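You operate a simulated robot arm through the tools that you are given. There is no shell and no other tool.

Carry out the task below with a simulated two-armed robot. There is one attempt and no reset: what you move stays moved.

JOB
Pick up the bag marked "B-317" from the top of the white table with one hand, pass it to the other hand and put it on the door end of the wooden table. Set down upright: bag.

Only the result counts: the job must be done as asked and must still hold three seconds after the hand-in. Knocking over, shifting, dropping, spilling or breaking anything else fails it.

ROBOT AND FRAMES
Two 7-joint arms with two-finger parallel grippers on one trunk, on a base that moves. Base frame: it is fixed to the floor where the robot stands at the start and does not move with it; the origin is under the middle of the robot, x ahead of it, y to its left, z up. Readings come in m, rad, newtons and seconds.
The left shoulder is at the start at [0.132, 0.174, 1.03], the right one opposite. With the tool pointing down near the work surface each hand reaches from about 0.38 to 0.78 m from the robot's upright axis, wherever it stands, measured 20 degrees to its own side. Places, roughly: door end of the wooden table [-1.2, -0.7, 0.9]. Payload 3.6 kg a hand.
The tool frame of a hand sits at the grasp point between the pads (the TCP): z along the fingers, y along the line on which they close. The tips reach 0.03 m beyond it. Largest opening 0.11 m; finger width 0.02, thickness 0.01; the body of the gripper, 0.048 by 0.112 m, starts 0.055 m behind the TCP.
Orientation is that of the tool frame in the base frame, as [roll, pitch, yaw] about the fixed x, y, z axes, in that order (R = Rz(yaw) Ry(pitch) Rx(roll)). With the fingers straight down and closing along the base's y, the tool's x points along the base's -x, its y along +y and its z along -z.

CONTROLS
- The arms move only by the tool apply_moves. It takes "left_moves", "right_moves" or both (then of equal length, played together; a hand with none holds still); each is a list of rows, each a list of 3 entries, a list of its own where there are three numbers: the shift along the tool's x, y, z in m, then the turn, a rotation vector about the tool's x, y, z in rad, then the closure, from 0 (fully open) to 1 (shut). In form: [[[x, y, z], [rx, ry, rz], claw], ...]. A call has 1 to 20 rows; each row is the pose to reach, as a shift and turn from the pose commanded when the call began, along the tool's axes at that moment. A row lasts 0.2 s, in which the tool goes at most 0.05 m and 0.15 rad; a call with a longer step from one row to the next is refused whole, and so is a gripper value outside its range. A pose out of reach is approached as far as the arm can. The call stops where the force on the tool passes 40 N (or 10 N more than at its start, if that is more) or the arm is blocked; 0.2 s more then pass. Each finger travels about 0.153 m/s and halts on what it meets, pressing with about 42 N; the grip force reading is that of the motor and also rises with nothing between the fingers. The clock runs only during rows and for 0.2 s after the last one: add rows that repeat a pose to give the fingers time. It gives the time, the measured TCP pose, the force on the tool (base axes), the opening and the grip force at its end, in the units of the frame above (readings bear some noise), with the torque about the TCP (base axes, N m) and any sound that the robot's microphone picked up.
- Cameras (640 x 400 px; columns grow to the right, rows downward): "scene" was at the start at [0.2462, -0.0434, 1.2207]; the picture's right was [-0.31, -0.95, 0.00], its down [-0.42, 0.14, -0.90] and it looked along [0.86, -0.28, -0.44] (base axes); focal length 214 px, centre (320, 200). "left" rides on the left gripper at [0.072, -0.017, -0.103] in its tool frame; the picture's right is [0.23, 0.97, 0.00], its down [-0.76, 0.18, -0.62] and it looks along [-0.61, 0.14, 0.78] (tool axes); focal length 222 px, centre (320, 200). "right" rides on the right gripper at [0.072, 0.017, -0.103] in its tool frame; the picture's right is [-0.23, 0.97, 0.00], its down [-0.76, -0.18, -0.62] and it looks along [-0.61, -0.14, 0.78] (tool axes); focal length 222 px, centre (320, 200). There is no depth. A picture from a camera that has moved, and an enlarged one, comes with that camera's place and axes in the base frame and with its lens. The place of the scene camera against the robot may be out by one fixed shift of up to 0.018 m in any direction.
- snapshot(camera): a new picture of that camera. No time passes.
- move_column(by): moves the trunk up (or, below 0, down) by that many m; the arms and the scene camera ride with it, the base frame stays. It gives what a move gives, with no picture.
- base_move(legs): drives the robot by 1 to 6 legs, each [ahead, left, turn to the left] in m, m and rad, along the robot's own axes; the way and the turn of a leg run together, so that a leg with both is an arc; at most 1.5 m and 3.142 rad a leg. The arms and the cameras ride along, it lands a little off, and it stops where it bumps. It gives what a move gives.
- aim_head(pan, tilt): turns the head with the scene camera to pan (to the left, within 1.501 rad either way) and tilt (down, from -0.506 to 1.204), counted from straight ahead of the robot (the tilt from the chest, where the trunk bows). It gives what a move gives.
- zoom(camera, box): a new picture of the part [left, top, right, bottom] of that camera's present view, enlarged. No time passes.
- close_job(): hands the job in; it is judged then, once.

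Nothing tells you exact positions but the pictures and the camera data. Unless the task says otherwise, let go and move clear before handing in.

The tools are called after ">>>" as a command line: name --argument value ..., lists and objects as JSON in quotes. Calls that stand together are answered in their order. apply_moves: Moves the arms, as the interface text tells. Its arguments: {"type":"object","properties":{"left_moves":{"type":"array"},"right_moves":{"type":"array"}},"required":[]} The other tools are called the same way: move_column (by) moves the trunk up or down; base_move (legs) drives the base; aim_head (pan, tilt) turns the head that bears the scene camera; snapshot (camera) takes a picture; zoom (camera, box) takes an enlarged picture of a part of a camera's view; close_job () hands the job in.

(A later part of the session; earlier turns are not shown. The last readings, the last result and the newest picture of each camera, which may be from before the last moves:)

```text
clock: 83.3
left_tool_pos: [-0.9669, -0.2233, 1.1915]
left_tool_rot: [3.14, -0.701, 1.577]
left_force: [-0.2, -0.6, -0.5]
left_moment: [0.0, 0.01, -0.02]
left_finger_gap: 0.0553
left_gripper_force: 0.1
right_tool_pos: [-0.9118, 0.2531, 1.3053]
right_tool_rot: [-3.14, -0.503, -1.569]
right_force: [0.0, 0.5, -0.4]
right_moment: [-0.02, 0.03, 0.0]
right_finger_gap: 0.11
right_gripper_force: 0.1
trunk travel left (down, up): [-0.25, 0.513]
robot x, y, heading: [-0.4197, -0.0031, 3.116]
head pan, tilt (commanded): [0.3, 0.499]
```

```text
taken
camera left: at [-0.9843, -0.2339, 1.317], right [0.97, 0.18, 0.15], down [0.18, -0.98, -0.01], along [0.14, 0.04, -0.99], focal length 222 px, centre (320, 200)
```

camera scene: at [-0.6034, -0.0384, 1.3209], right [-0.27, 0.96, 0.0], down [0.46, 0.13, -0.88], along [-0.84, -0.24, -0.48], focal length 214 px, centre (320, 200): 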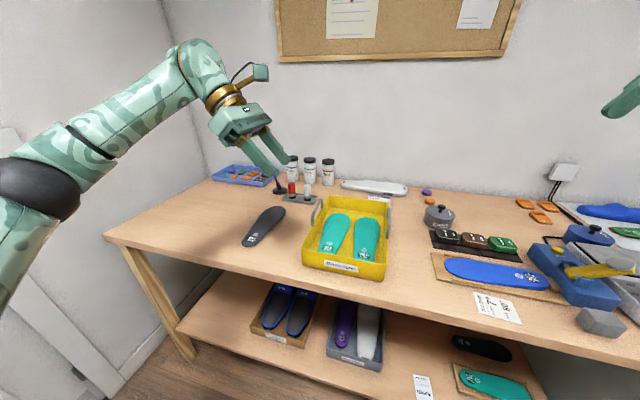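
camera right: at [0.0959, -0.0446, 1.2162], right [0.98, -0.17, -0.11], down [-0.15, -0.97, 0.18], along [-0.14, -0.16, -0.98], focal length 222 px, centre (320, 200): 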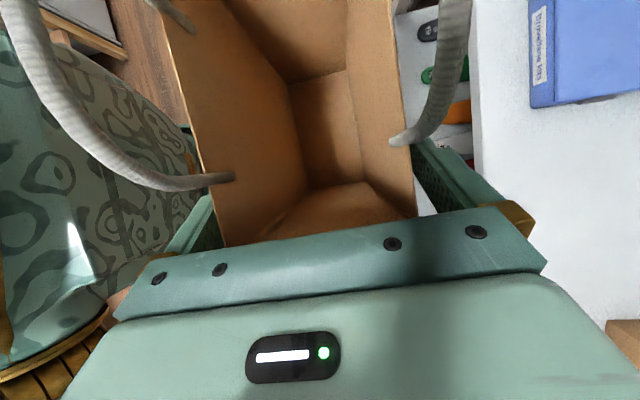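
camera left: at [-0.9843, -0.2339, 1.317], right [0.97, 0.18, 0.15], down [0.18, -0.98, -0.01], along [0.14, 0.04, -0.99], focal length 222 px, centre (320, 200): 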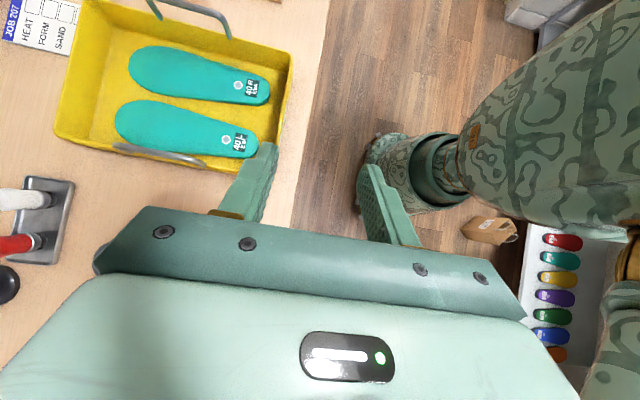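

The bag slipped out of the left hand during the turn and now appears to lie on the floor near the white table. Nothing else seems disturbed so far; I turn back to look at it and assess recovery.

>>> zoom --camera "left" --box '[440, 190, 560, 265]'

>>> base_move --legs '[[0, 0, 1.57], [0, 0, 1.57]]'

>>> aim_head --pan -0.2 --tilt 0.9

>>> snapshot --camera "scene"

>>> snapshot --camera "right"

>>> snapshot --camera "left"

```text
5.33 times, centred on (500, 228) of left
camera zoom: at [-0.9843, -0.2339, 1.317], right [0.97, 0.18, 0.15], down [0.18, -0.98, -0.01], along [0.14, 0.04, -0.99], focal length 1185 px, centre (-640, 53)
```

zoom: 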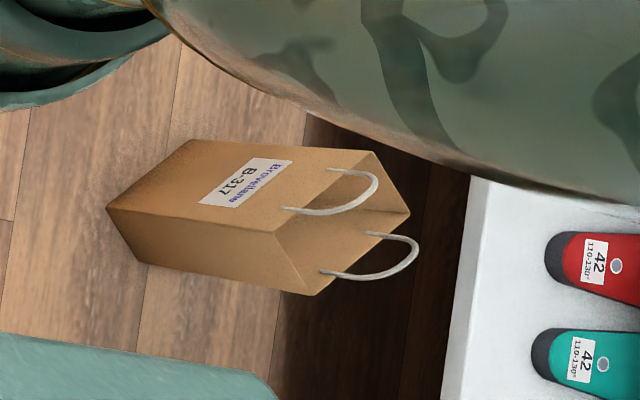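

```text
clock: 91.4
left_tool_pos: [0.1261, 0.2351, 1.1923]
left_tool_rot: [3.141, -0.702, -1.539]
left_force: [-0.3, 0.2, 0.2]
left_moment: [-0.02, 0.01, -0.01]
left_finger_gap: 0.0549
left_gripper_force: 0.1
right_tool_pos: [0.0848, -0.2424, 1.3056]
right_tool_rot: [-3.14, -0.501, 1.602]
right_force: [-0.4, 0.7, 0.7]
right_moment: [0.03, -0.01, -0.02]
right_finger_gap: 0.1099
right_gripper_force: 0.0
trunk travel left (down, up): [-0.25, 0.513]
robot x, y, heading: [-0.4219, -0.0008, 0.003]
head pan, tilt (commanded): [0.3, 0.499]
```

```text
clock: 92.3
left_tool_pos: [0.1259, 0.2346, 1.1917]
left_tool_rot: [-3.141, -0.701, -1.54]
left_force: [-0.4, -0.7, 0.3]
left_moment: [-0.01, -0.03, 0.03]
left_finger_gap: 0.0551
left_gripper_force: 0.1
right_tool_pos: [0.0834, -0.2433, 1.306]
right_tool_rot: [-3.14, -0.501, 1.601]
right_force: [0.4, 0.8, -0.1]
right_moment: [0.01, -0.01, 0.01]
right_finger_gap: 0.11
right_gripper_force: 0.0
trunk travel left (down, up): [-0.25, 0.513]
robot x, y, heading: [-0.418, 0.0008, 0.001]
head pan, tilt (commanded): [-0.201, 0.901]
```

```text
taken
camera scene: at [-0.2383, -0.0309, 1.2871], right [-0.2, -0.98, 0.0], down [-0.77, 0.15, -0.62], along [0.61, -0.12, -0.78], focal length 214 px, centre (320, 200)
```

scene: 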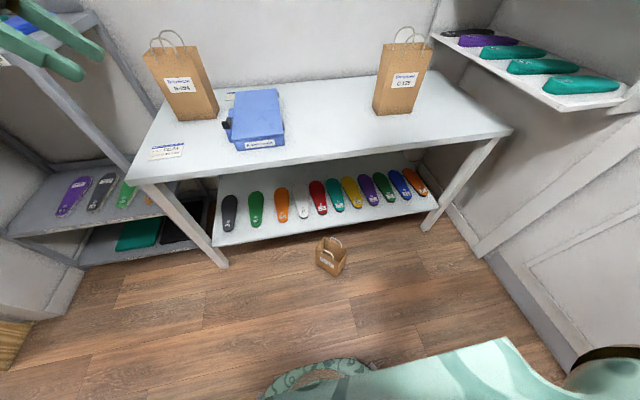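

```text
taken
camera right: at [0.1006, -0.2294, 1.4305], right [0.98, -0.17, -0.11], down [-0.15, -0.97, 0.18], along [-0.14, -0.16, -0.98], focal length 222 px, centre (320, 200)
```

right: 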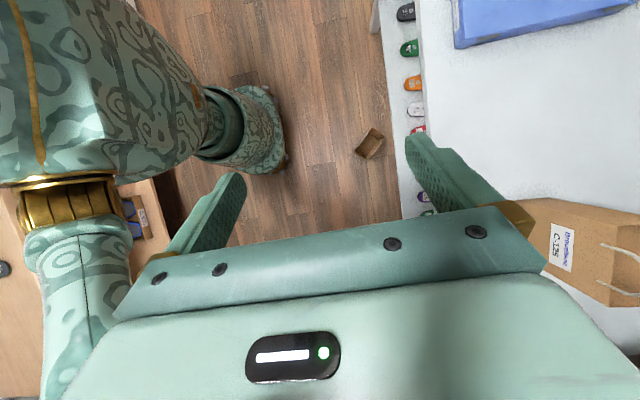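

```text
taken
camera left: at [0.1426, 0.247, 1.317], right [-0.97, -0.2, 0.15], down [-0.21, 0.98, -0.01], along [-0.14, -0.05, -0.99], focal length 222 px, centre (320, 200)
```

left: 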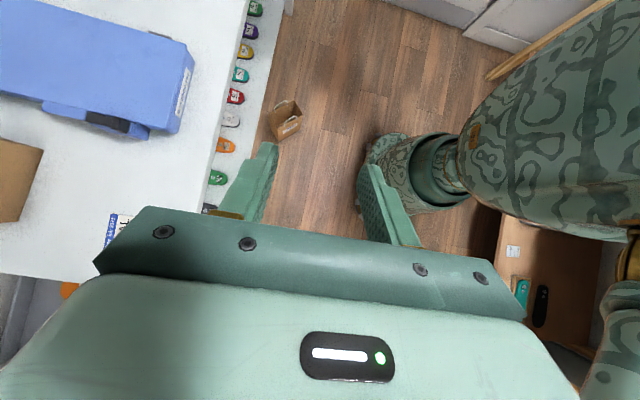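

The bag seems to be on the floor just in front of the white table, possibly standing. I zoom in from all cameras.

>>> zoom --camera "scene" --box '[270, 200, 390, 300]'

>>> zoom --camera "right" --box '[320, 100, 440, 190]'

>>> zoom --camera "left" --box '[230, 70, 350, 160]'

```text
4.00 times, centred on (330, 250) of scene
camera zoom: at [-0.2383, -0.0309, 1.2871], right [-0.2, -0.98, 0.0], down [-0.77, 0.15, -0.62], along [0.61, -0.12, -0.78], focal length 858 px, centre (280, 0)
```

zoom: 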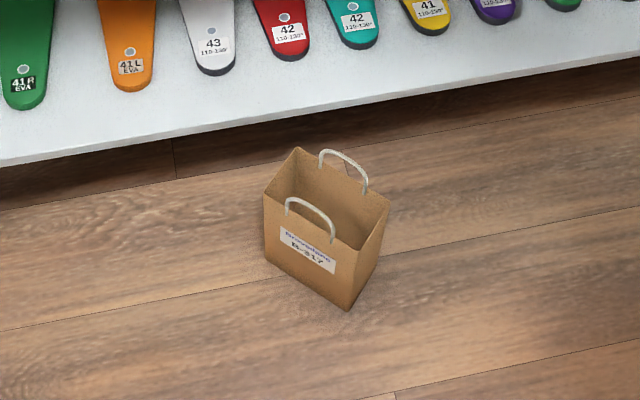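

```text
4.44 times, centred on (380, 145) of right
camera zoom: at [0.1006, -0.2294, 1.4305], right [0.98, -0.17, -0.11], down [-0.15, -0.97, 0.18], along [-0.14, -0.16, -0.98], focal length 987 px, centre (53, 444)
```

zoom: 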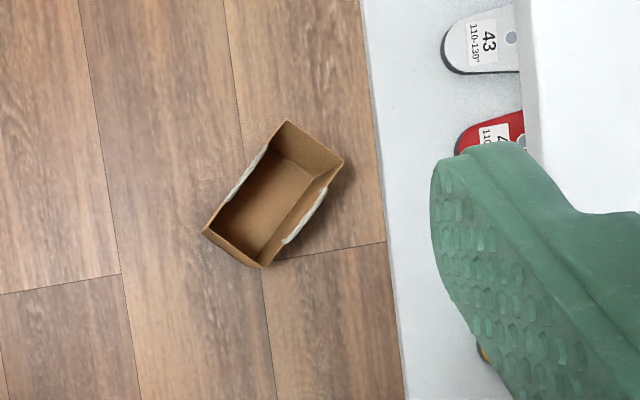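

```text
4.44 times, centred on (290, 115) of left
camera zoom: at [0.1426, 0.247, 1.317], right [-0.97, -0.2, 0.15], down [-0.21, 0.98, -0.01], along [-0.14, -0.05, -0.99], focal length 987 px, centre (453, 578)
```

zoom: 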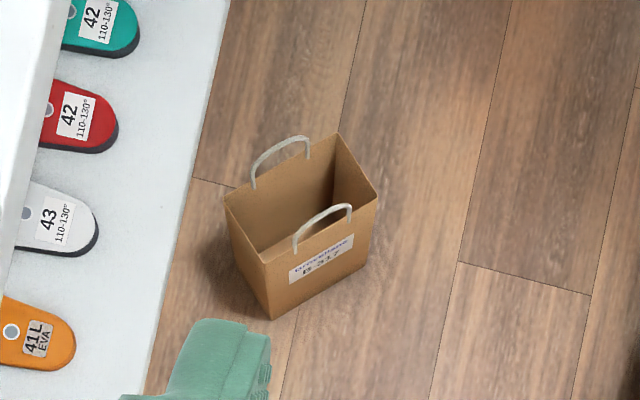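

By good luck the bag is standing upright on the floor at about (0.235, −0.177), width axis at roughly 43°, and nothing else was disturbed. I'll recover it: this time gripping with the closing axis sideways to the robot, so turning pushes on the fingers rather than sliding along them. First I re-orient the left hand.

>>> apply_moves --left_moves '[[[0, 0, 0], [0, -0.14, 0], 0], [[0, 0, 0], [0, -0.28, 0], 0], [[0, 0, 0], [0, -0.42, 0], 0], [[0, 0, 0], [0, -0.56, 0], 0], [[0, 0, 0], [0, -0.7, 0], 0], [[0, 0, 0], [0, -0.7, 0], 0]]'

>>> apply_moves --left_moves '[[[0.0085, 0.0137, 0], [0, 0, 0.14], 0], [[0.0171, 0.0275, 0], [0, 0, 0.28], 0], [[0.0256, 0.0412, 0], [0, 0, 0.42], 0], [[0.0341, 0.0549, 0], [0, 0, 0.56], 0], [[0.0427, 0.0687, 0], [0, 0, 0.7], 0], [[0.0512, 0.0824, 0], [0, 0, 0.84], 0], [[0.0597, 0.0961, 0], [0, 0, 0.98], 0], [[0.0683, 0.1099, 0], [0, 0, 1.12], 0], [[0.0768, 0.1236, 0], [0, 0, 1.257], 0], [[0.0768, 0.1236, 0], [0, 0, 1.257], 0]]'

>>> apply_moves --left_moves '[[[0, 0, 0], [0, -0.13, 0], 0], [[0, 0, 0], [0, -0.26, 0], 0], [[0, 0, 0], [0, -0.39, 0], 0], [[0, 0, 0], [0, -0.5, 0], 0], [[0, 0, 0], [0, -0.5, 0], 0]]' --right_moves '[[[0, -0.03, -0.01], [0, 0, 0], 0], [[0, -0.06, -0.02], [0, 0, 0], 0], [[0, -0.09, -0.03], [0, 0, 0], 0], [[0, -0.12, -0.03], [0, 0, 0], 0], [[0, -0.12, -0.03], [0, 0, 0], 0]]'

>>> snapshot --camera "scene"

```text
clock: 93.7
left_tool_pos: [0.1269, 0.2351, 1.1911]
left_tool_rot: [3.139, 0.001, -1.54]
left_force: [0.1, -0.2, 1.0]
left_moment: [0.02, 0.02, -0.02]
left_finger_gap: 0.1102
left_gripper_force: 0.1
right_tool_pos: [0.0833, -0.243, 1.3059]
right_tool_rot: [-3.14, -0.502, 1.6]
right_force: [-0.3, -0.4, 0.7]
right_moment: [-0.02, 0.02, -0.03]
right_finger_gap: 0.11
right_gripper_force: 0.0
trunk travel left (down, up): [-0.25, 0.513]
robot x, y, heading: [-0.4167, -0.0031, 0.0]
head pan, tilt (commanded): [-0.201, 0.901]
```

```text
clock: 95.9
left_tool_pos: [0.0045, 0.1568, 1.1922]
left_tool_rot: [3.141, -0.003, -2.799]
left_force: [0.7, -0.1, 0.2]
left_moment: [-0.02, 0.01, 0.01]
left_finger_gap: 0.1102
left_gripper_force: 0.1
right_tool_pos: [0.0848, -0.2443, 1.3068]
right_tool_rot: [-3.139, -0.501, 1.601]
right_force: [0.8, -0.8, -1.0]
right_moment: [0.04, 0.0, -0.03]
right_finger_gap: 0.1098
right_gripper_force: 0.1
trunk travel left (down, up): [-0.25, 0.513]
robot x, y, heading: [-0.4153, -0.0024, 0.004]
head pan, tilt (commanded): [-0.201, 0.901]
```

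```text
clock: 97.1
left_tool_pos: [0.0043, 0.1538, 1.1911]
left_tool_rot: [-3.139, 0.5, -2.796]
left_force: [0.0, -0.1, 0.3]
left_moment: [0.01, 0.01, 0.03]
left_finger_gap: 0.1099
left_gripper_force: 0.0
right_tool_pos: [-0.036, -0.259, 1.3297]
right_tool_rot: [-3.139, -0.5, 1.601]
right_force: [-0.3, 0.5, 1.2]
right_moment: [-0.03, -0.02, 0.01]
right_finger_gap: 0.1101
right_gripper_force: 0.0
trunk travel left (down, up): [-0.25, 0.513]
robot x, y, heading: [-0.4186, -0.0009, 0.002]
head pan, tilt (commanded): [-0.201, 0.901]
```

```text
taken
camera scene: at [-0.2379, -0.0307, 1.2869], right [-0.2, -0.98, 0.0], down [-0.77, 0.15, -0.62], along [0.61, -0.12, -0.78], focal length 214 px, centre (320, 200)
```

scene: 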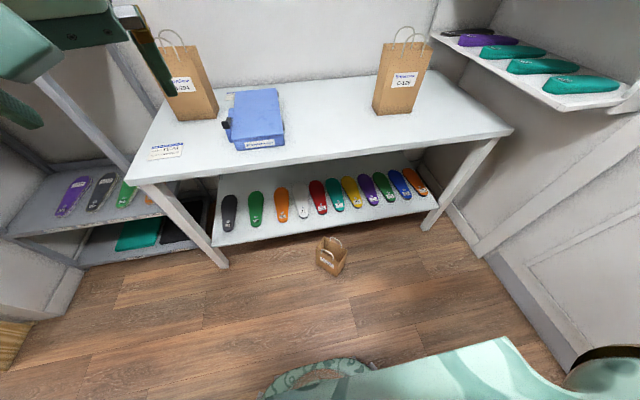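

Left hand is oriented with its closing axis sideways and fingers pointing forward-down. Now I reposition the base so the left hand's radial direction lines up with the bag's width axis, keeping well away from the bag.

>>> base_move --legs '[[0, 0, 0.41], [0, -0.594, 0]]'

>>> aim_head --pan 0.3 --tilt 1.1

>>> snapshot --camera "scene"

>>> snapshot --camera "left"

>>> snapshot --camera "right"

```text
clock: 101.7
left_tool_pos: [0.1262, -0.1789, 1.1946]
left_tool_rot: [-3.124, 0.504, -2.301]
left_force: [-0.4, 0.3, 0.0]
left_moment: [0.0, 0.0, 0.01]
left_finger_gap: 0.1099
left_gripper_force: 0.0
right_tool_pos: [0.2789, -0.5585, 1.3394]
right_tool_rot: [3.128, -0.483, 2.101]
right_force: [0.4, 0.6, 0.1]
right_moment: [0.01, -0.01, -0.01]
right_finger_gap: 0.1101
right_gripper_force: 0.0
trunk travel left (down, up): [-0.25, 0.513]
robot x, y, heading: [-0.1568, -0.5259, 0.49]
head pan, tilt (commanded): [-0.201, 0.901]
```

```text
clock: 102.7
left_tool_pos: [0.1506, -0.1916, 1.1888]
left_tool_rot: [3.134, 0.5, -2.3]
left_force: [0.9, 0.5, 0.9]
left_moment: [0.01, -0.03, -0.02]
left_finger_gap: 0.1098
left_gripper_force: 0.1
right_tool_pos: [0.3067, -0.5716, 1.3225]
right_tool_rot: [-3.122, -0.501, 2.06]
right_force: [-0.9, 0.3, 0.6]
right_moment: [0.0, 0.01, -0.01]
right_finger_gap: 0.1098
right_gripper_force: 0.1
trunk travel left (down, up): [-0.25, 0.513]
robot x, y, heading: [-0.1547, -0.5255, 0.501]
head pan, tilt (commanded): [0.3, 1.1]
```

```text
taken
camera scene: at [-0.076, -0.4056, 1.2792], right [0.71, -0.7, 0.05], down [-0.6, -0.65, -0.46], along [0.36, 0.3, -0.89], focal length 214 px, centre (320, 200)
```

scene: 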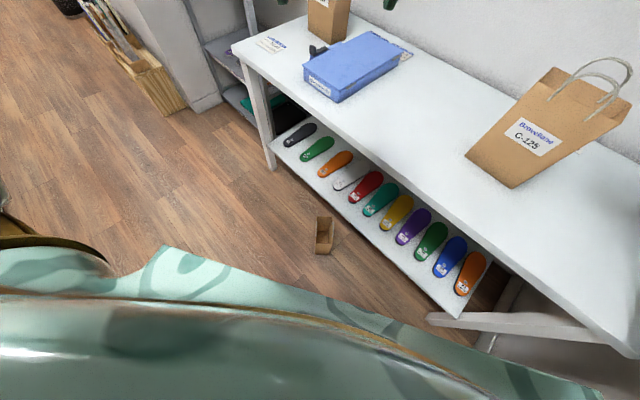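

```text
taken
camera left: at [0.0877, -0.2878, 1.2439], right [-0.86, 0.5, -0.1], down [0.12, 0.39, 0.91], along [0.5, 0.77, -0.4], focal length 222 px, centre (320, 200)
```

left: 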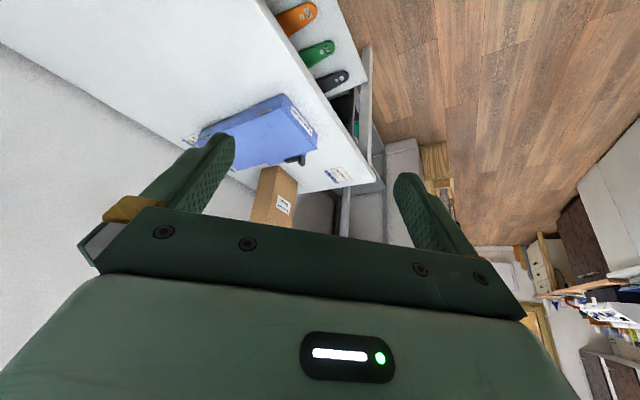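

```text
taken
camera right: at [0.3164, -0.5512, 1.4468], right [0.95, 0.29, -0.13], down [0.31, -0.93, 0.18], along [-0.07, -0.21, -0.98], focal length 222 px, centre (320, 200)
```

right: 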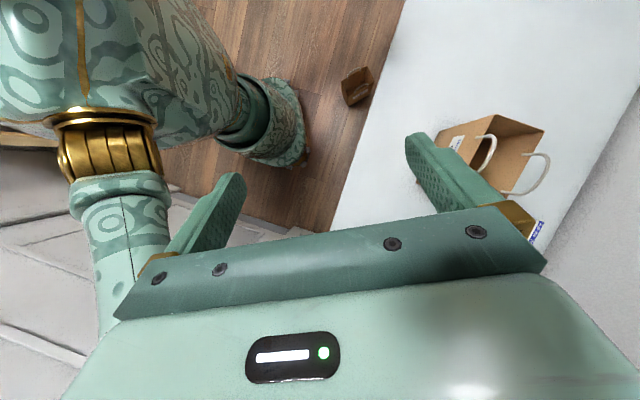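

The base stopped at heading 0.50 instead of 0.41 and the head shows a slight lean, so something may have touched. I look to the right side before moving anything.

>>> aim_head --pan -1.2 --tilt 0.6

>>> snapshot --camera "scene"

>>> aim_head --pan -0.3 --tilt 0.5

>>> snapshot --camera "scene"

```text
clock: 104.2
left_tool_pos: [0.1478, -0.1908, 1.1889]
left_tool_rot: [3.138, 0.499, -2.298]
left_force: [1.3, -0.2, 0.8]
left_moment: [-0.04, 0.0, -0.04]
left_finger_gap: 0.1102
left_gripper_force: 0.0
right_tool_pos: [0.3062, -0.5729, 1.3221]
right_tool_rot: [-3.119, -0.504, 2.059]
right_force: [-0.5, 0.5, -0.2]
right_moment: [-0.03, 0.03, 0.02]
right_finger_gap: 0.1103
right_gripper_force: 0.1
trunk travel left (down, up): [-0.25, 0.513]
robot x, y, heading: [-0.1571, -0.5196, 0.5]
head pan, tilt (commanded): [-1.201, 0.6]
```

```text
taken
camera scene: at [-0.0555, -0.5069, 1.3216], right [-0.64, -0.76, -0.01], down [-0.4, 0.34, -0.85], along [0.65, -0.55, -0.52], focal length 214 px, centre (320, 200)
```

scene: 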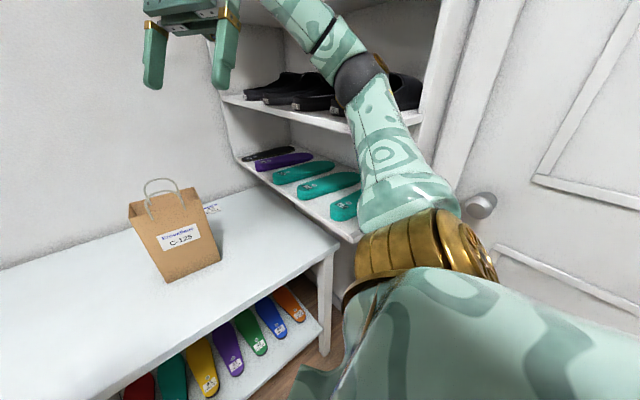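

```text
clock: 105.5
left_tool_pos: [0.1489, -0.1918, 1.1889]
left_tool_rot: [3.138, 0.5, -2.298]
left_force: [-0.1, -0.2, 0.3]
left_moment: [0.02, 0.0, -0.01]
left_finger_gap: 0.1098
left_gripper_force: 0.0
right_tool_pos: [0.3058, -0.571, 1.3224]
right_tool_rot: [-3.12, -0.505, 2.059]
right_force: [0.2, -0.1, -0.2]
right_moment: [0.01, 0.05, 0.01]
right_finger_gap: 0.1102
right_gripper_force: 0.1
trunk travel left (down, up): [-0.25, 0.513]
robot x, y, heading: [-0.1578, -0.5226, 0.496]
head pan, tilt (commanded): [-0.3, 0.499]
```

```text
taken
camera scene: at [-0.0344, -0.4316, 1.3295], right [0.2, -0.98, 0.04], down [-0.43, -0.12, -0.89], along [0.88, 0.16, -0.45], focal length 214 px, centre (320, 200)
```

scene: 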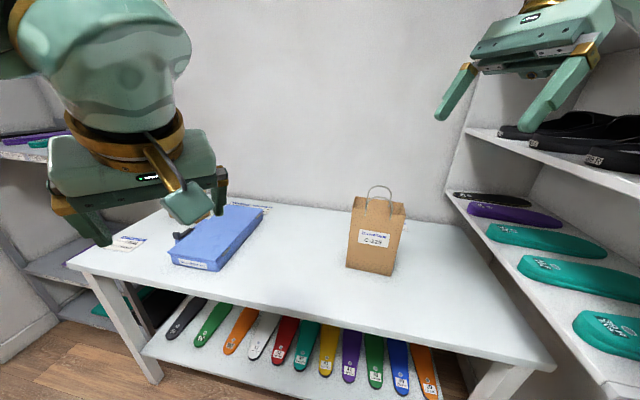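

The right forearm seems to have met the shelf unit on the right at the end of the strafe. I zoom to see the shelf items, then back off to the left.

>>> zoom --camera "scene" --box '[420, 0, 640, 400]'

>>> base_move --legs '[[0, 0.12, 0]]'

>>> snapshot --camera "scene"

>>> aim_head --pan -1.2 --tilt 0.4

>>> snapshot --camera "scene"

```text
1.00 times, centred on (530, 200) of scene (not enlarged: the box is as wide or as high as the picture)
camera zoom: at [-0.0344, -0.4316, 1.3295], right [0.2, -0.98, 0.04], down [-0.43, -0.12, -0.89], along [0.88, 0.16, -0.45], focal length 214 px, centre (110, 200)
```

zoom: 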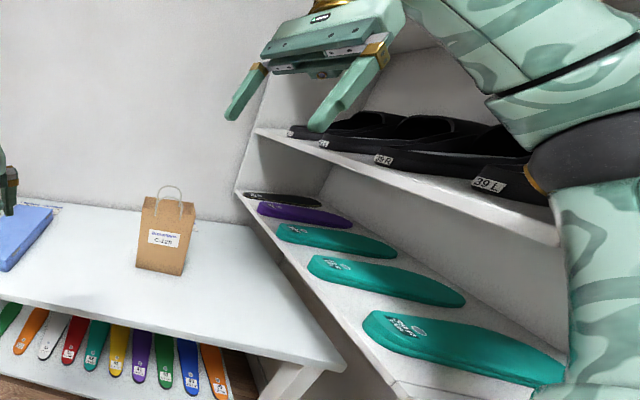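

```text
clock: 106.2
left_tool_pos: [0.2092, -0.2325, 1.1643]
left_tool_rot: [3.037, 0.486, -2.364]
left_force: [0.0, 0.5, -0.1]
left_moment: [-0.05, 0.01, 0.0]
left_finger_gap: 0.1099
left_gripper_force: 0.0
right_tool_pos: [0.3693, -0.6057, 1.288]
right_tool_rot: [-3.039, -0.517, 1.926]
right_force: [0.1, 0.2, 0.3]
right_moment: [0.08, 0.03, 0.01]
right_finger_gap: 0.1099
right_gripper_force: 0.0
trunk travel left (down, up): [-0.25, 0.513]
robot x, y, heading: [-0.1593, -0.5161, 0.501]
head pan, tilt (commanded): [-0.3, 0.499]
stopped in leg 1: the robot was blocked; the commanded pose is now the measured one
```

```text
taken
camera scene: at [-0.043, -0.4197, 1.3321], right [0.2, -0.98, 0.04], down [-0.43, -0.13, -0.9], along [0.88, 0.16, -0.44], focal length 214 px, centre (320, 200)
```

scene: 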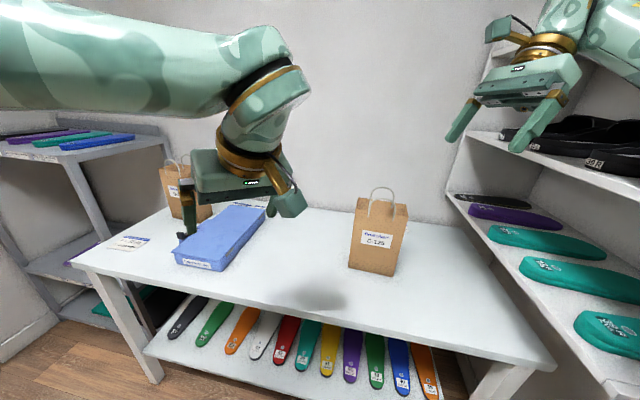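

```text
clock: 107.4
left_tool_pos: [0.2089, -0.232, 1.164]
left_tool_rot: [3.032, 0.488, -2.367]
left_force: [0.2, 0.4, -0.5]
left_moment: [0.05, 0.01, 0.0]
left_finger_gap: 0.1101
left_gripper_force: 0.0
right_tool_pos: [0.3704, -0.6061, 1.2862]
right_tool_rot: [-3.033, -0.52, 1.916]
right_force: [-0.7, -1.2, -0.2]
right_moment: [0.0, 0.0, 0.01]
right_finger_gap: 0.1099
right_gripper_force: 0.1
trunk travel left (down, up): [-0.25, 0.513]
robot x, y, heading: [-0.1576, -0.5173, 0.499]
head pan, tilt (commanded): [-1.201, 0.4]
```

```text
taken
camera scene: at [-0.063, -0.4973, 1.3436], right [-0.64, -0.76, -0.01], down [-0.25, 0.22, -0.94], along [0.72, -0.61, -0.33], focal length 214 px, centre (320, 200)
```

scene: 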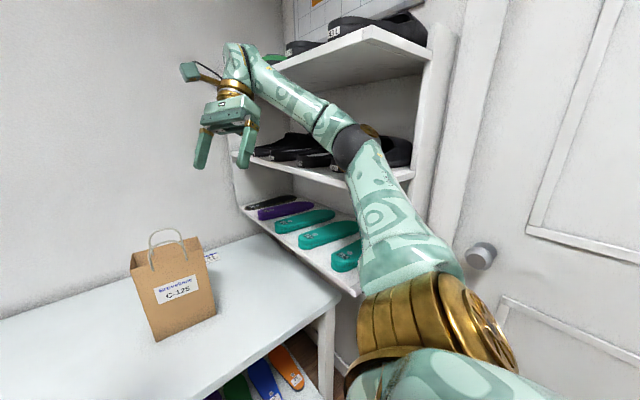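

The base reports it is blocked, and both arms shifted, so I need to understand what is touching. I look with all cameras before any further motion.

>>> snapshot --camera "left"

>>> snapshot --camera "right"

>>> aim_head --pan 1.0 --tilt 0.7

>>> snapshot --camera "scene"

>>> aim_head --pan 0.0 --tilt 1.15

>>> snapshot --camera "scene"

```text
taken
camera left: at [0.1473, -0.329, 1.2196], right [-0.86, 0.52, -0.01], down [0.19, 0.34, 0.92], along [0.48, 0.79, -0.39], focal length 222 px, centre (320, 200)
```

left: 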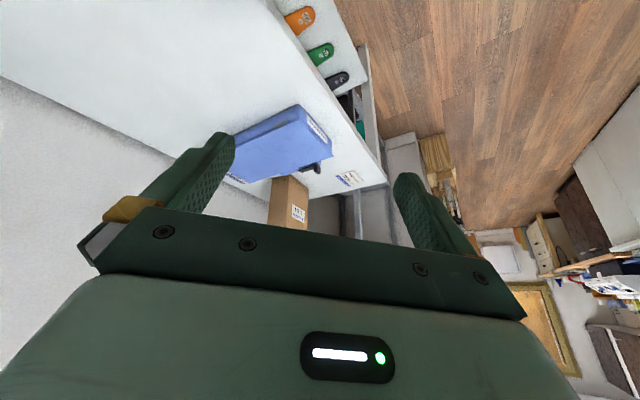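

```text
taken
camera right: at [0.3914, -0.5851, 1.4093], right [0.96, 0.19, -0.2], down [0.23, -0.96, 0.18], along [-0.16, -0.22, -0.96], focal length 222 px, centre (320, 200)
```

right: 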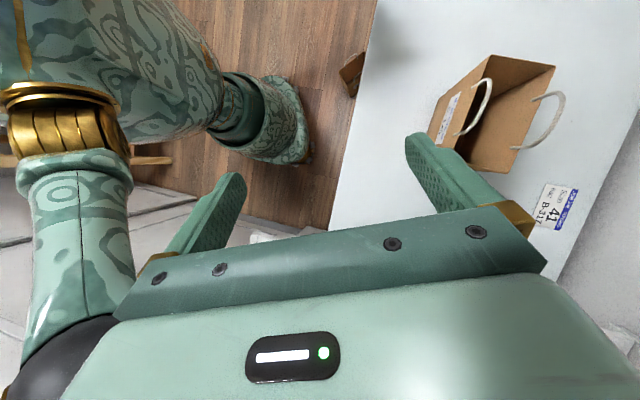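

```text
clock: 109.5
left_tool_pos: [0.2058, -0.2293, 1.1638]
left_tool_rot: [3.034, 0.484, -2.367]
left_force: [-0.4, 0.1, 0.7]
left_moment: [-0.01, 0.02, -0.02]
left_finger_gap: 0.1096
left_gripper_force: 0.0
right_tool_pos: [0.3695, -0.6069, 1.2863]
right_tool_rot: [-3.027, -0.52, 1.908]
right_force: [0.2, -0.4, -0.2]
right_moment: [0.0, 0.0, -0.01]
right_finger_gap: 0.1099
right_gripper_force: 0.1
trunk travel left (down, up): [-0.25, 0.513]
robot x, y, heading: [-0.1613, -0.5152, 0.501]
head pan, tilt (commanded): [1.0, 0.7]
```

```text
taken
camera scene: at [-0.1277, -0.3533, 1.3083], right [1.0, -0.07, 0.05], down [-0.01, -0.67, -0.74], along [0.09, 0.74, -0.67], focal length 214 px, centre (320, 200)
```

scene: 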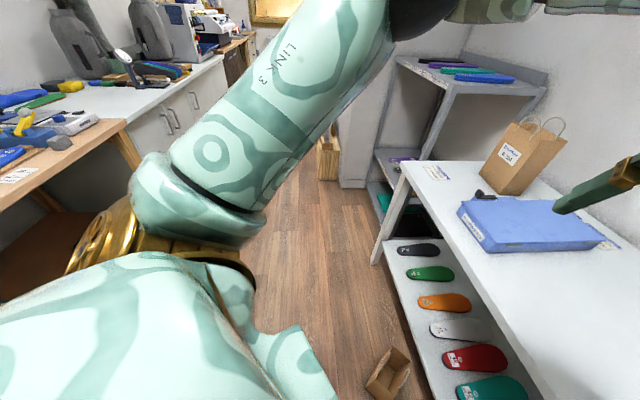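

```text
clock: 110.7
left_tool_pos: [0.2006, -0.2281, 1.1601]
left_tool_rot: [3.034, 0.48, -2.369]
left_force: [0.4, -0.7, 0.0]
left_moment: [0.01, 0.01, -0.01]
left_finger_gap: 0.1097
left_gripper_force: 0.1
right_tool_pos: [0.3674, -0.6093, 1.2802]
right_tool_rot: [-3.012, -0.521, 1.879]
right_force: [0.1, -1.3, -0.4]
right_moment: [0.12, -0.02, -0.04]
right_finger_gap: 0.1102
right_gripper_force: 0.0
trunk travel left (down, up): [-0.25, 0.513]
robot x, y, heading: [-0.1649, -0.5135, 0.496]
head pan, tilt (commanded): [0.0, 1.15]
```

```text
taken
camera scene: at [-0.0857, -0.407, 1.2773], right [0.48, -0.88, 0.06], down [-0.78, -0.45, -0.44], along [0.41, 0.16, -0.9], focal length 214 px, centre (320, 200)
```

scene: 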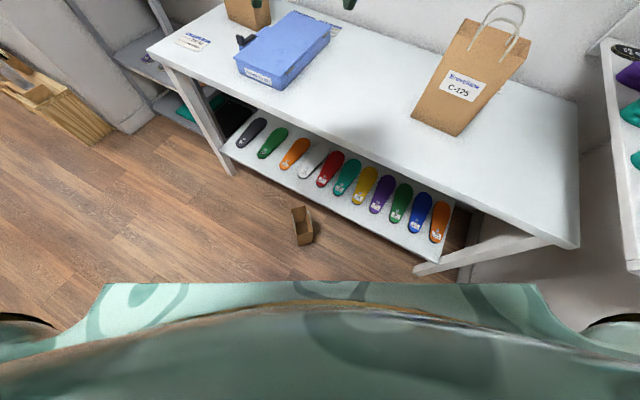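

The right elbow has gone into the open shelf unit (its front is at about y≈−0.78), and the robot is leaning from that contact. I take a close look at the elbow and the shelf contents before freeing it.

>>> aim_head --pan -1.2 --tilt 0.3

>>> snapshot --camera "scene"

>>> zoom --camera "scene" --box '[200, 80, 500, 320]'

```text
clock: 112.1
left_tool_pos: [0.1997, -0.2246, 1.1582]
left_tool_rot: [3.03, 0.48, -2.372]
left_force: [-0.3, -1.0, 0.9]
left_moment: [0.0, 0.0, -0.01]
left_finger_gap: 0.1099
left_gripper_force: 0.0
right_tool_pos: [0.3685, -0.611, 1.2781]
right_tool_rot: [-3.001, -0.52, 1.862]
right_force: [0.2, 0.8, 0.2]
right_moment: [-0.01, 0.0, -0.01]
right_finger_gap: 0.11
right_gripper_force: 0.0
trunk travel left (down, up): [-0.25, 0.513]
robot x, y, heading: [-0.1618, -0.5141, 0.498]
head pan, tilt (commanded): [-1.201, 0.3]
```

```text
taken
camera scene: at [-0.0719, -0.4918, 1.3514], right [-0.64, -0.76, -0.01], down [-0.17, 0.15, -0.97], along [0.75, -0.63, -0.23], focal length 214 px, centre (320, 200)
```

scene: 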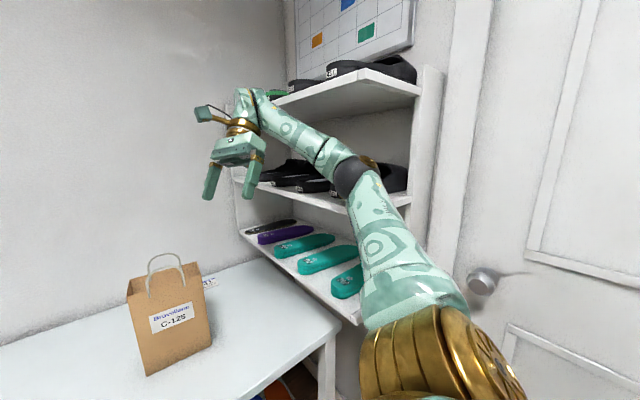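

```text
1.67 times, centred on (350, 200) of scene
camera zoom: at [-0.0719, -0.4918, 1.3514], right [-0.64, -0.76, -0.01], down [-0.17, 0.15, -0.97], along [0.75, -0.63, -0.23], focal length 358 px, centre (270, 200)
```

zoom: 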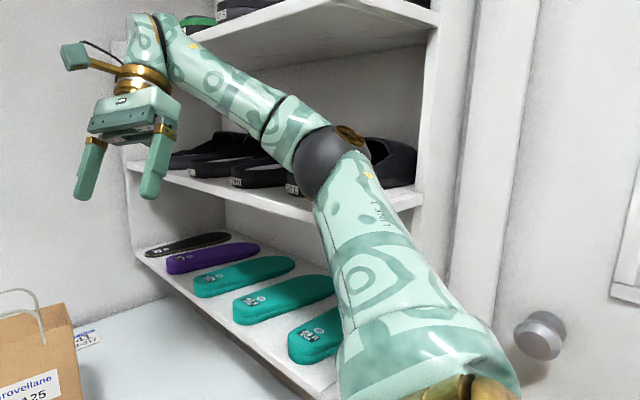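

The right upper arm is resting against the shelf unit's edge; the shelf contents look in place. The commanded pose has been reset to the measured one, so I try a small base move straight away from the shelf.

>>> base_move --legs '[[0.024, 0.044, 0]]'

>>> snapshot --camera "scene"

```text
clock: 112.8
left_tool_pos: [0.243, -0.2708, 1.0938]
left_tool_rot: [2.811, 0.396, -2.594]
left_force: [1.6, 0.6, 0.1]
left_moment: [-0.01, -0.01, 0.01]
left_finger_gap: 0.1098
left_gripper_force: 0.0
right_tool_pos: [0.4208, -0.6441, 1.1938]
right_tool_rot: [-2.777, -0.427, 1.644]
right_force: [0.4, -1.2, -0.8]
right_moment: [0.02, 0.05, 0.02]
right_finger_gap: 0.1102
right_gripper_force: 0.2
trunk travel left (down, up): [-0.25, 0.513]
robot x, y, heading: [-0.1659, -0.509, 0.487]
head pan, tilt (commanded): [-1.201, 0.3]
stopped in leg 1: the robot was blocked; the commanded pose is now the measured one
```

```text
taken
camera scene: at [-0.0777, -0.4837, 1.3512], right [-0.65, -0.76, -0.01], down [-0.17, 0.15, -0.97], along [0.74, -0.63, -0.23], focal length 214 px, centre (320, 200)
```

scene: 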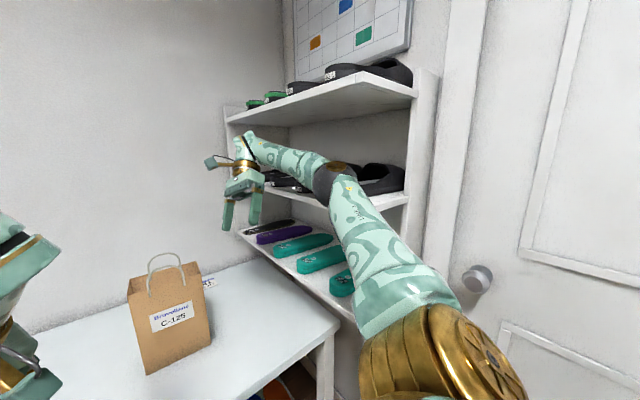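

The arms sagged to the right while the base refused to move. I pause and look straight ahead and at both sides to understand what is blocking.

>>> aim_head --pan 0.0 --tilt 0.4

>>> snapshot --camera "scene"

>>> snapshot --camera "right"

>>> snapshot --camera "left"

>>> aim_head --pan -1.5 --tilt 0.9

>>> snapshot --camera "scene"

```text
clock: 114.2
left_tool_pos: [0.2403, -0.2695, 1.0964]
left_tool_rot: [2.814, 0.4, -2.59]
left_force: [0.4, -0.8, 0.1]
left_moment: [-0.01, 0.03, -0.04]
left_finger_gap: 0.11
left_gripper_force: 0.0
right_tool_pos: [0.4198, -0.6424, 1.1947]
right_tool_rot: [-2.776, -0.431, 1.649]
right_force: [-0.5, 0.5, 0.7]
right_moment: [-0.01, 0.01, 0.03]
right_finger_gap: 0.1099
right_gripper_force: 0.0
trunk travel left (down, up): [-0.25, 0.513]
robot x, y, heading: [-0.1646, -0.508, 0.494]
head pan, tilt (commanded): [0.0, 0.4]
```

```text
taken
camera scene: at [-0.068, -0.38, 1.3394], right [0.47, -0.88, 0.06], down [-0.29, -0.22, -0.93], along [0.83, 0.42, -0.36], focal length 214 px, centre (320, 200)
```

scene: 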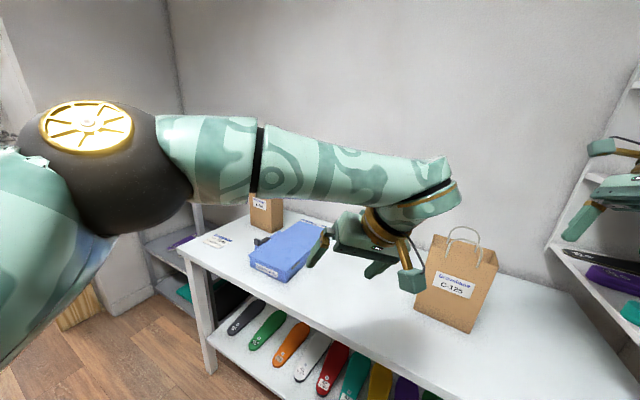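

```text
taken
camera right: at [0.4699, -0.6117, 1.3052], right [0.91, 0.01, -0.41], down [0.13, -0.95, 0.27], along [-0.39, -0.3, -0.87], focal length 222 px, centre (320, 200)
```

right: 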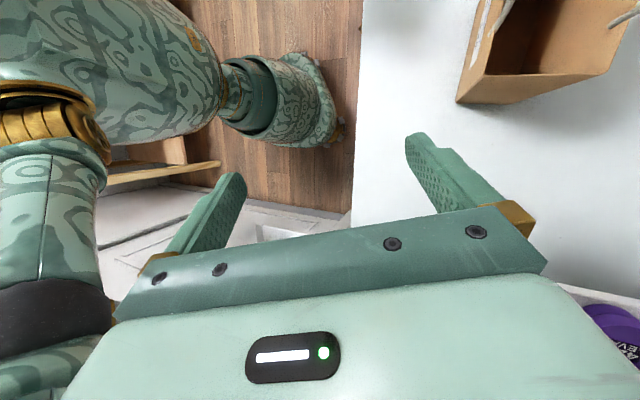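

```text
taken
camera left: at [0.1782, -0.3642, 1.1525], right [-0.77, 0.61, 0.2], down [0.4, 0.21, 0.89], along [0.5, 0.76, -0.4], focal length 222 px, centre (320, 200)
```

left: 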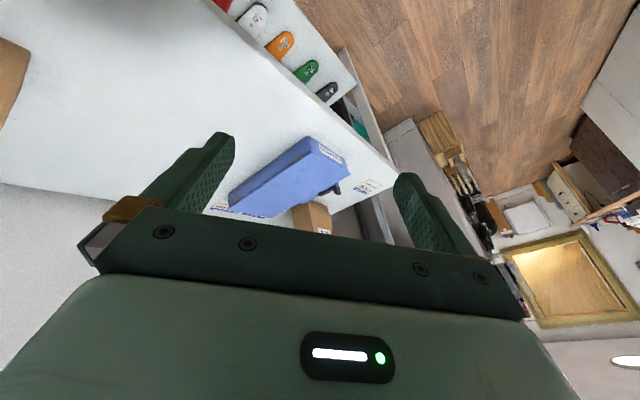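

```text
clock: 115.8
left_tool_pos: [0.2407, -0.2692, 1.0972]
left_tool_rot: [2.814, 0.4, -2.589]
left_force: [0.2, -0.3, 0.7]
left_moment: [0.01, 0.01, -0.02]
left_finger_gap: 0.11
left_gripper_force: 0.1
right_tool_pos: [0.4207, -0.6436, 1.1939]
right_tool_rot: [-2.776, -0.432, 1.649]
right_force: [0.3, -0.9, -0.1]
right_moment: [0.01, -0.02, -0.03]
right_finger_gap: 0.1101
right_gripper_force: 0.0
trunk travel left (down, up): [-0.25, 0.513]
robot x, y, heading: [-0.1649, -0.5055, 0.492]
head pan, tilt (commanded): [-1.499, 0.901]
```

```text
taken
camera scene: at [-0.106, -0.4894, 1.2983], right [-0.84, -0.54, -0.03], down [-0.38, 0.64, -0.67], along [0.38, -0.55, -0.74], focal length 214 px, centre (320, 200)
```

scene: 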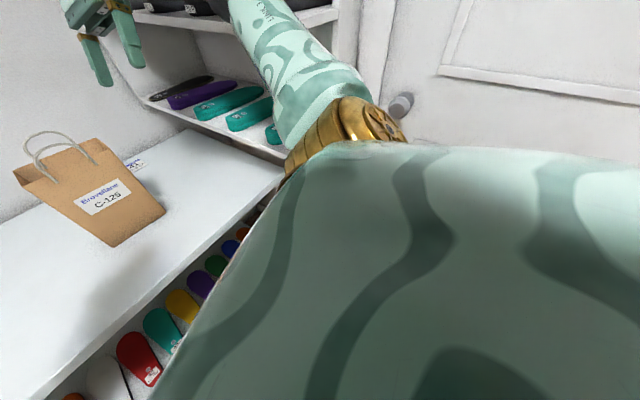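

The right shoulder is pressed against the shelf unit's front edge, which tilts me slightly. Turning left about my own axis moves that shoulder away from the shelf, so I try a small left turn.

>>> base_move --legs '[[0, 0, 0.15]]'

>>> aim_head --pan 0.0 --tilt 0.5

>>> snapshot --camera "scene"

```text
clock: 116.6
left_tool_pos: [0.3278, -0.2942, 1.0144]
left_tool_rot: [2.604, 0.24, -2.699]
left_force: [0.8, 1.3, 0.4]
left_moment: [-0.03, 0.02, 0.1]
left_finger_gap: 0.11
left_gripper_force: 0.0
right_tool_pos: [0.5317, -0.6582, 1.0626]
right_tool_rot: [-2.564, -0.363, 1.553]
right_force: [1.1, 4.7, -0.2]
right_moment: [-0.31, 0.11, 0.35]
right_finger_gap: 0.1098
right_gripper_force: 0.3
trunk travel left (down, up): [-0.25, 0.513]
robot x, y, heading: [-0.1524, -0.4956, 0.54]
head pan, tilt (commanded): [-1.499, 0.901]
stopped in leg 1: the robot was blocked; the commanded pose is now the measured one
```

```text
clock: 118.2
left_tool_pos: [0.3248, -0.2924, 1.04]
left_tool_rot: [2.651, 0.305, -2.447]
left_force: [1.1, -1.0, -0.7]
left_moment: [0.06, 0.1, 0.07]
left_finger_gap: 0.1101
left_gripper_force: 0.1
right_tool_pos: [0.6226, -0.5829, 1.1139]
right_tool_rot: [-2.633, -0.407, 1.827]
right_force: [-0.5, -0.7, 0.2]
right_moment: [0.07, -0.07, -0.02]
right_finger_gap: 0.1101
right_gripper_force: 0.0
trunk travel left (down, up): [-0.25, 0.513]
robot x, y, heading: [-0.0709, -0.5963, 0.78]
head pan, tilt (commanded): [0.0, 0.499]
```

```text
taken
camera scene: at [0.081, -0.4395, 1.3174], right [0.7, -0.71, 0.01], down [-0.35, -0.36, -0.87], along [0.62, 0.6, -0.5], focal length 214 px, centre (320, 200)
```

scene: 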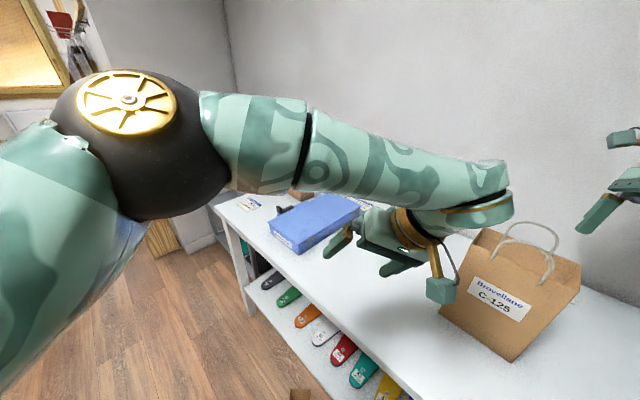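

Contact with the shelf seems released and the lean is gone, but both arms have sagged and the base drifted to about (−0.07, −0.60), heading 0.78. I first raise both hands straight up, away from bag C-125 and the table.

>>> apply_moves --left_moves '[[[-0.009, 0.0135, -0.0252], [0, 0, 0], 0], [[-0.018, 0.0269, -0.0505], [0, 0, 0], 0], [[-0.03, 0.0449, -0.0841], [0, 0, 0], 0], [[-0.03, 0.0449, -0.0841], [0, 0, 0], 0]]' --right_moves '[[[0.0158, -0.0179, -0.032], [0, 0, 0], 0], [[0.0317, -0.0358, -0.0641], [0, 0, 0], 0], [[0.0475, -0.0536, -0.0961], [0, 0, 0], 0], [[0.0475, -0.0536, -0.0961], [0, 0, 0], 0]]'

>>> aim_head --pan -0.6 --tilt 0.5

>>> snapshot --camera "scene"

>>> snapshot --camera "right"

```text
clock: 119.4
left_tool_pos: [0.3379, -0.2977, 1.138]
left_tool_rot: [2.648, 0.297, -2.487]
left_force: [0.6, -0.3, -0.2]
left_moment: [-0.02, 0.04, 0.03]
left_finger_gap: 0.11
left_gripper_force: 0.0
right_tool_pos: [0.5754, -0.5949, 1.1698]
right_tool_rot: [-2.612, -0.403, 1.788]
right_force: [0.2, 0.2, -1.3]
right_moment: [0.02, 0.02, 0.04]
right_finger_gap: 0.11
right_gripper_force: 0.2
right hand out of reach, approached as far as the arm can: row 1, 2, 3, 4
trunk travel left (down, up): [-0.25, 0.513]
robot x, y, heading: [-0.08, -0.582, 0.737]
head pan, tilt (commanded): [0.0, 0.499]
stopped in row 4 (left hand): the arm was blocked; the commanded pose is now the measured one
```

```text
clock: 120.4
left_tool_pos: [0.338, -0.2995, 1.138]
left_tool_rot: [2.648, 0.294, -2.488]
left_force: [0.3, -0.9, 0.2]
left_moment: [0.0, 0.01, 0.0]
left_finger_gap: 0.1101
left_gripper_force: 0.0
right_tool_pos: [0.5754, -0.5956, 1.1683]
right_tool_rot: [-2.609, -0.404, 1.783]
right_force: [0.9, 0.0, 0.3]
right_moment: [-0.01, 0.01, -0.03]
right_finger_gap: 0.1101
right_gripper_force: 0.0
trunk travel left (down, up): [-0.25, 0.513]
robot x, y, heading: [-0.0842, -0.5848, 0.733]
head pan, tilt (commanded): [-0.6, 0.499]
```

```text
taken
camera scene: at [0.0871, -0.5123, 1.3206], right [0.13, -0.99, 0.01], down [-0.48, -0.07, -0.88], along [0.87, 0.11, -0.48], focal length 214 px, centre (320, 200)
```

scene: 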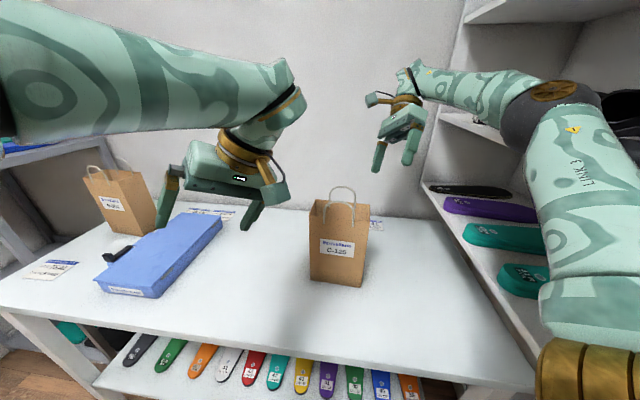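

```text
taken
camera right: at [0.6337, -0.5488, 1.2695], right [0.82, 0.16, -0.54], down [0.36, -0.89, 0.28], along [-0.44, -0.43, -0.79], focal length 222 px, centre (320, 200)
```

right: 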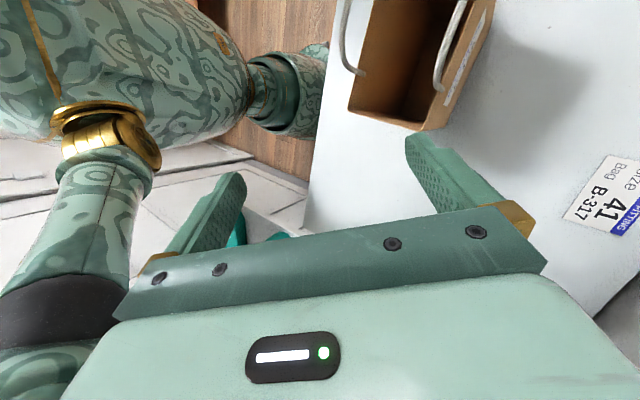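

I now see the right upper arm close to the shelf; bag C-125 and B-204 are standing undisturbed. With the lean gone, I try strafing left away from the shelf in a short step.

>>> base_move --legs '[[0, 0.06, 0]]'

>>> snapshot --camera "scene"

```text
clock: 121.3
left_tool_pos: [0.2966, -0.2592, 1.1394]
left_tool_rot: [2.645, 0.297, -2.49]
left_force: [-0.7, 0.6, -0.4]
left_moment: [-0.02, -0.04, -0.03]
left_finger_gap: 0.1102
left_gripper_force: 0.0
right_tool_pos: [0.534, -0.5575, 1.1691]
right_tool_rot: [-2.611, -0.405, 1.781]
right_force: [-1.1, 0.6, 0.2]
right_moment: [-0.02, -0.05, -0.01]
right_finger_gap: 0.1099
right_gripper_force: 0.0
trunk travel left (down, up): [-0.25, 0.513]
robot x, y, heading: [-0.1206, -0.539, 0.732]
head pan, tilt (commanded): [-0.6, 0.499]
```

```text
taken
camera scene: at [0.0449, -0.4738, 1.321], right [0.13, -0.99, 0.0], down [-0.47, -0.06, -0.88], along [0.87, 0.11, -0.48], focal length 214 px, centre (320, 200)
```

scene: 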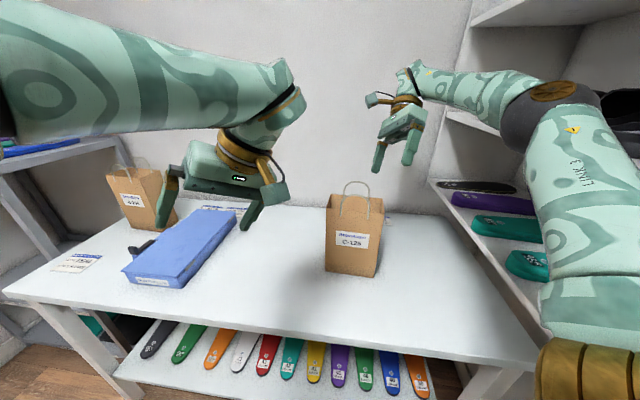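

The base moved freely and the lean is gone. I continue strafing left to open space and then inspect the shelf contents.

>>> base_move --legs '[[0, 0.3, 0]]'

>>> aim_head --pan -1.3 --tilt 0.3

>>> snapshot --camera "scene"

>>> aim_head --pan -0.6 --tilt 0.6

>>> snapshot --camera "scene"

```text
clock: 123.4
left_tool_pos: [0.0978, -0.0369, 1.1389]
left_tool_rot: [2.645, 0.299, -2.494]
left_force: [-0.1, -1.0, -0.4]
left_moment: [0.0, -0.03, -0.03]
left_finger_gap: 0.1104
left_gripper_force: 0.0
right_tool_pos: [0.3339, -0.3375, 1.1673]
right_tool_rot: [-2.612, -0.408, 1.778]
right_force: [0.1, 1.1, -1.3]
right_moment: [-0.01, -0.01, 0.03]
right_finger_gap: 0.1097
right_gripper_force: 0.2
trunk travel left (down, up): [-0.25, 0.513]
robot x, y, heading: [-0.3248, -0.3125, 0.729]
head pan, tilt (commanded): [-0.6, 0.499]
```

```text
clock: 124.5
left_tool_pos: [0.0973, -0.0379, 1.1396]
left_tool_rot: [2.644, 0.298, -2.496]
left_force: [0.0, 0.0, -0.4]
left_moment: [0.01, -0.02, 0.03]
left_finger_gap: 0.1098
left_gripper_force: 0.2
right_tool_pos: [0.3351, -0.3369, 1.1678]
right_tool_rot: [-2.609, -0.411, 1.778]
right_force: [-0.2, 0.3, -0.1]
right_moment: [-0.01, 0.02, -0.01]
right_finger_gap: 0.11
right_gripper_force: 0.0
trunk travel left (down, up): [-0.25, 0.513]
robot x, y, heading: [-0.3268, -0.3161, 0.727]
head pan, tilt (commanded): [-1.3, 0.3]
```

```text
taken
camera scene: at [-0.1656, -0.3137, 1.3393], right [-0.54, -0.84, 0.0], down [-0.25, 0.16, -0.96], along [0.8, -0.52, -0.3], focal length 214 px, centre (320, 200)
```

scene: 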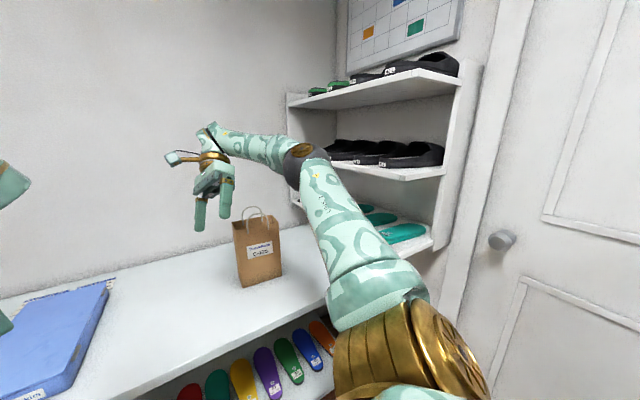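

```text
clock: 125.5
left_tool_pos: [0.0968, -0.0386, 1.1398]
left_tool_rot: [2.645, 0.298, -2.495]
left_force: [-1.1, -0.9, -0.8]
left_moment: [-0.05, -0.02, 0.05]
left_finger_gap: 0.1103
left_gripper_force: 0.0
right_tool_pos: [0.3329, -0.338, 1.1682]
right_tool_rot: [-2.611, -0.412, 1.778]
right_force: [0.0, 0.4, -0.2]
right_moment: [-0.01, -0.01, -0.02]
right_finger_gap: 0.1101
right_gripper_force: 0.0
trunk travel left (down, up): [-0.25, 0.513]
robot x, y, heading: [-0.3235, -0.3145, 0.731]
head pan, tilt (commanded): [-0.6, 0.6]
```

```text
taken
camera scene: at [-0.1565, -0.252, 1.3118], right [0.13, -0.99, 0.0], down [-0.56, -0.07, -0.82], along [0.82, 0.1, -0.57], focal length 214 px, centre (320, 200)
```

scene: 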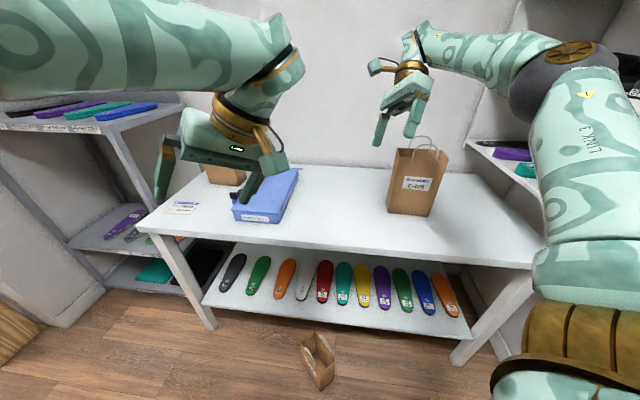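

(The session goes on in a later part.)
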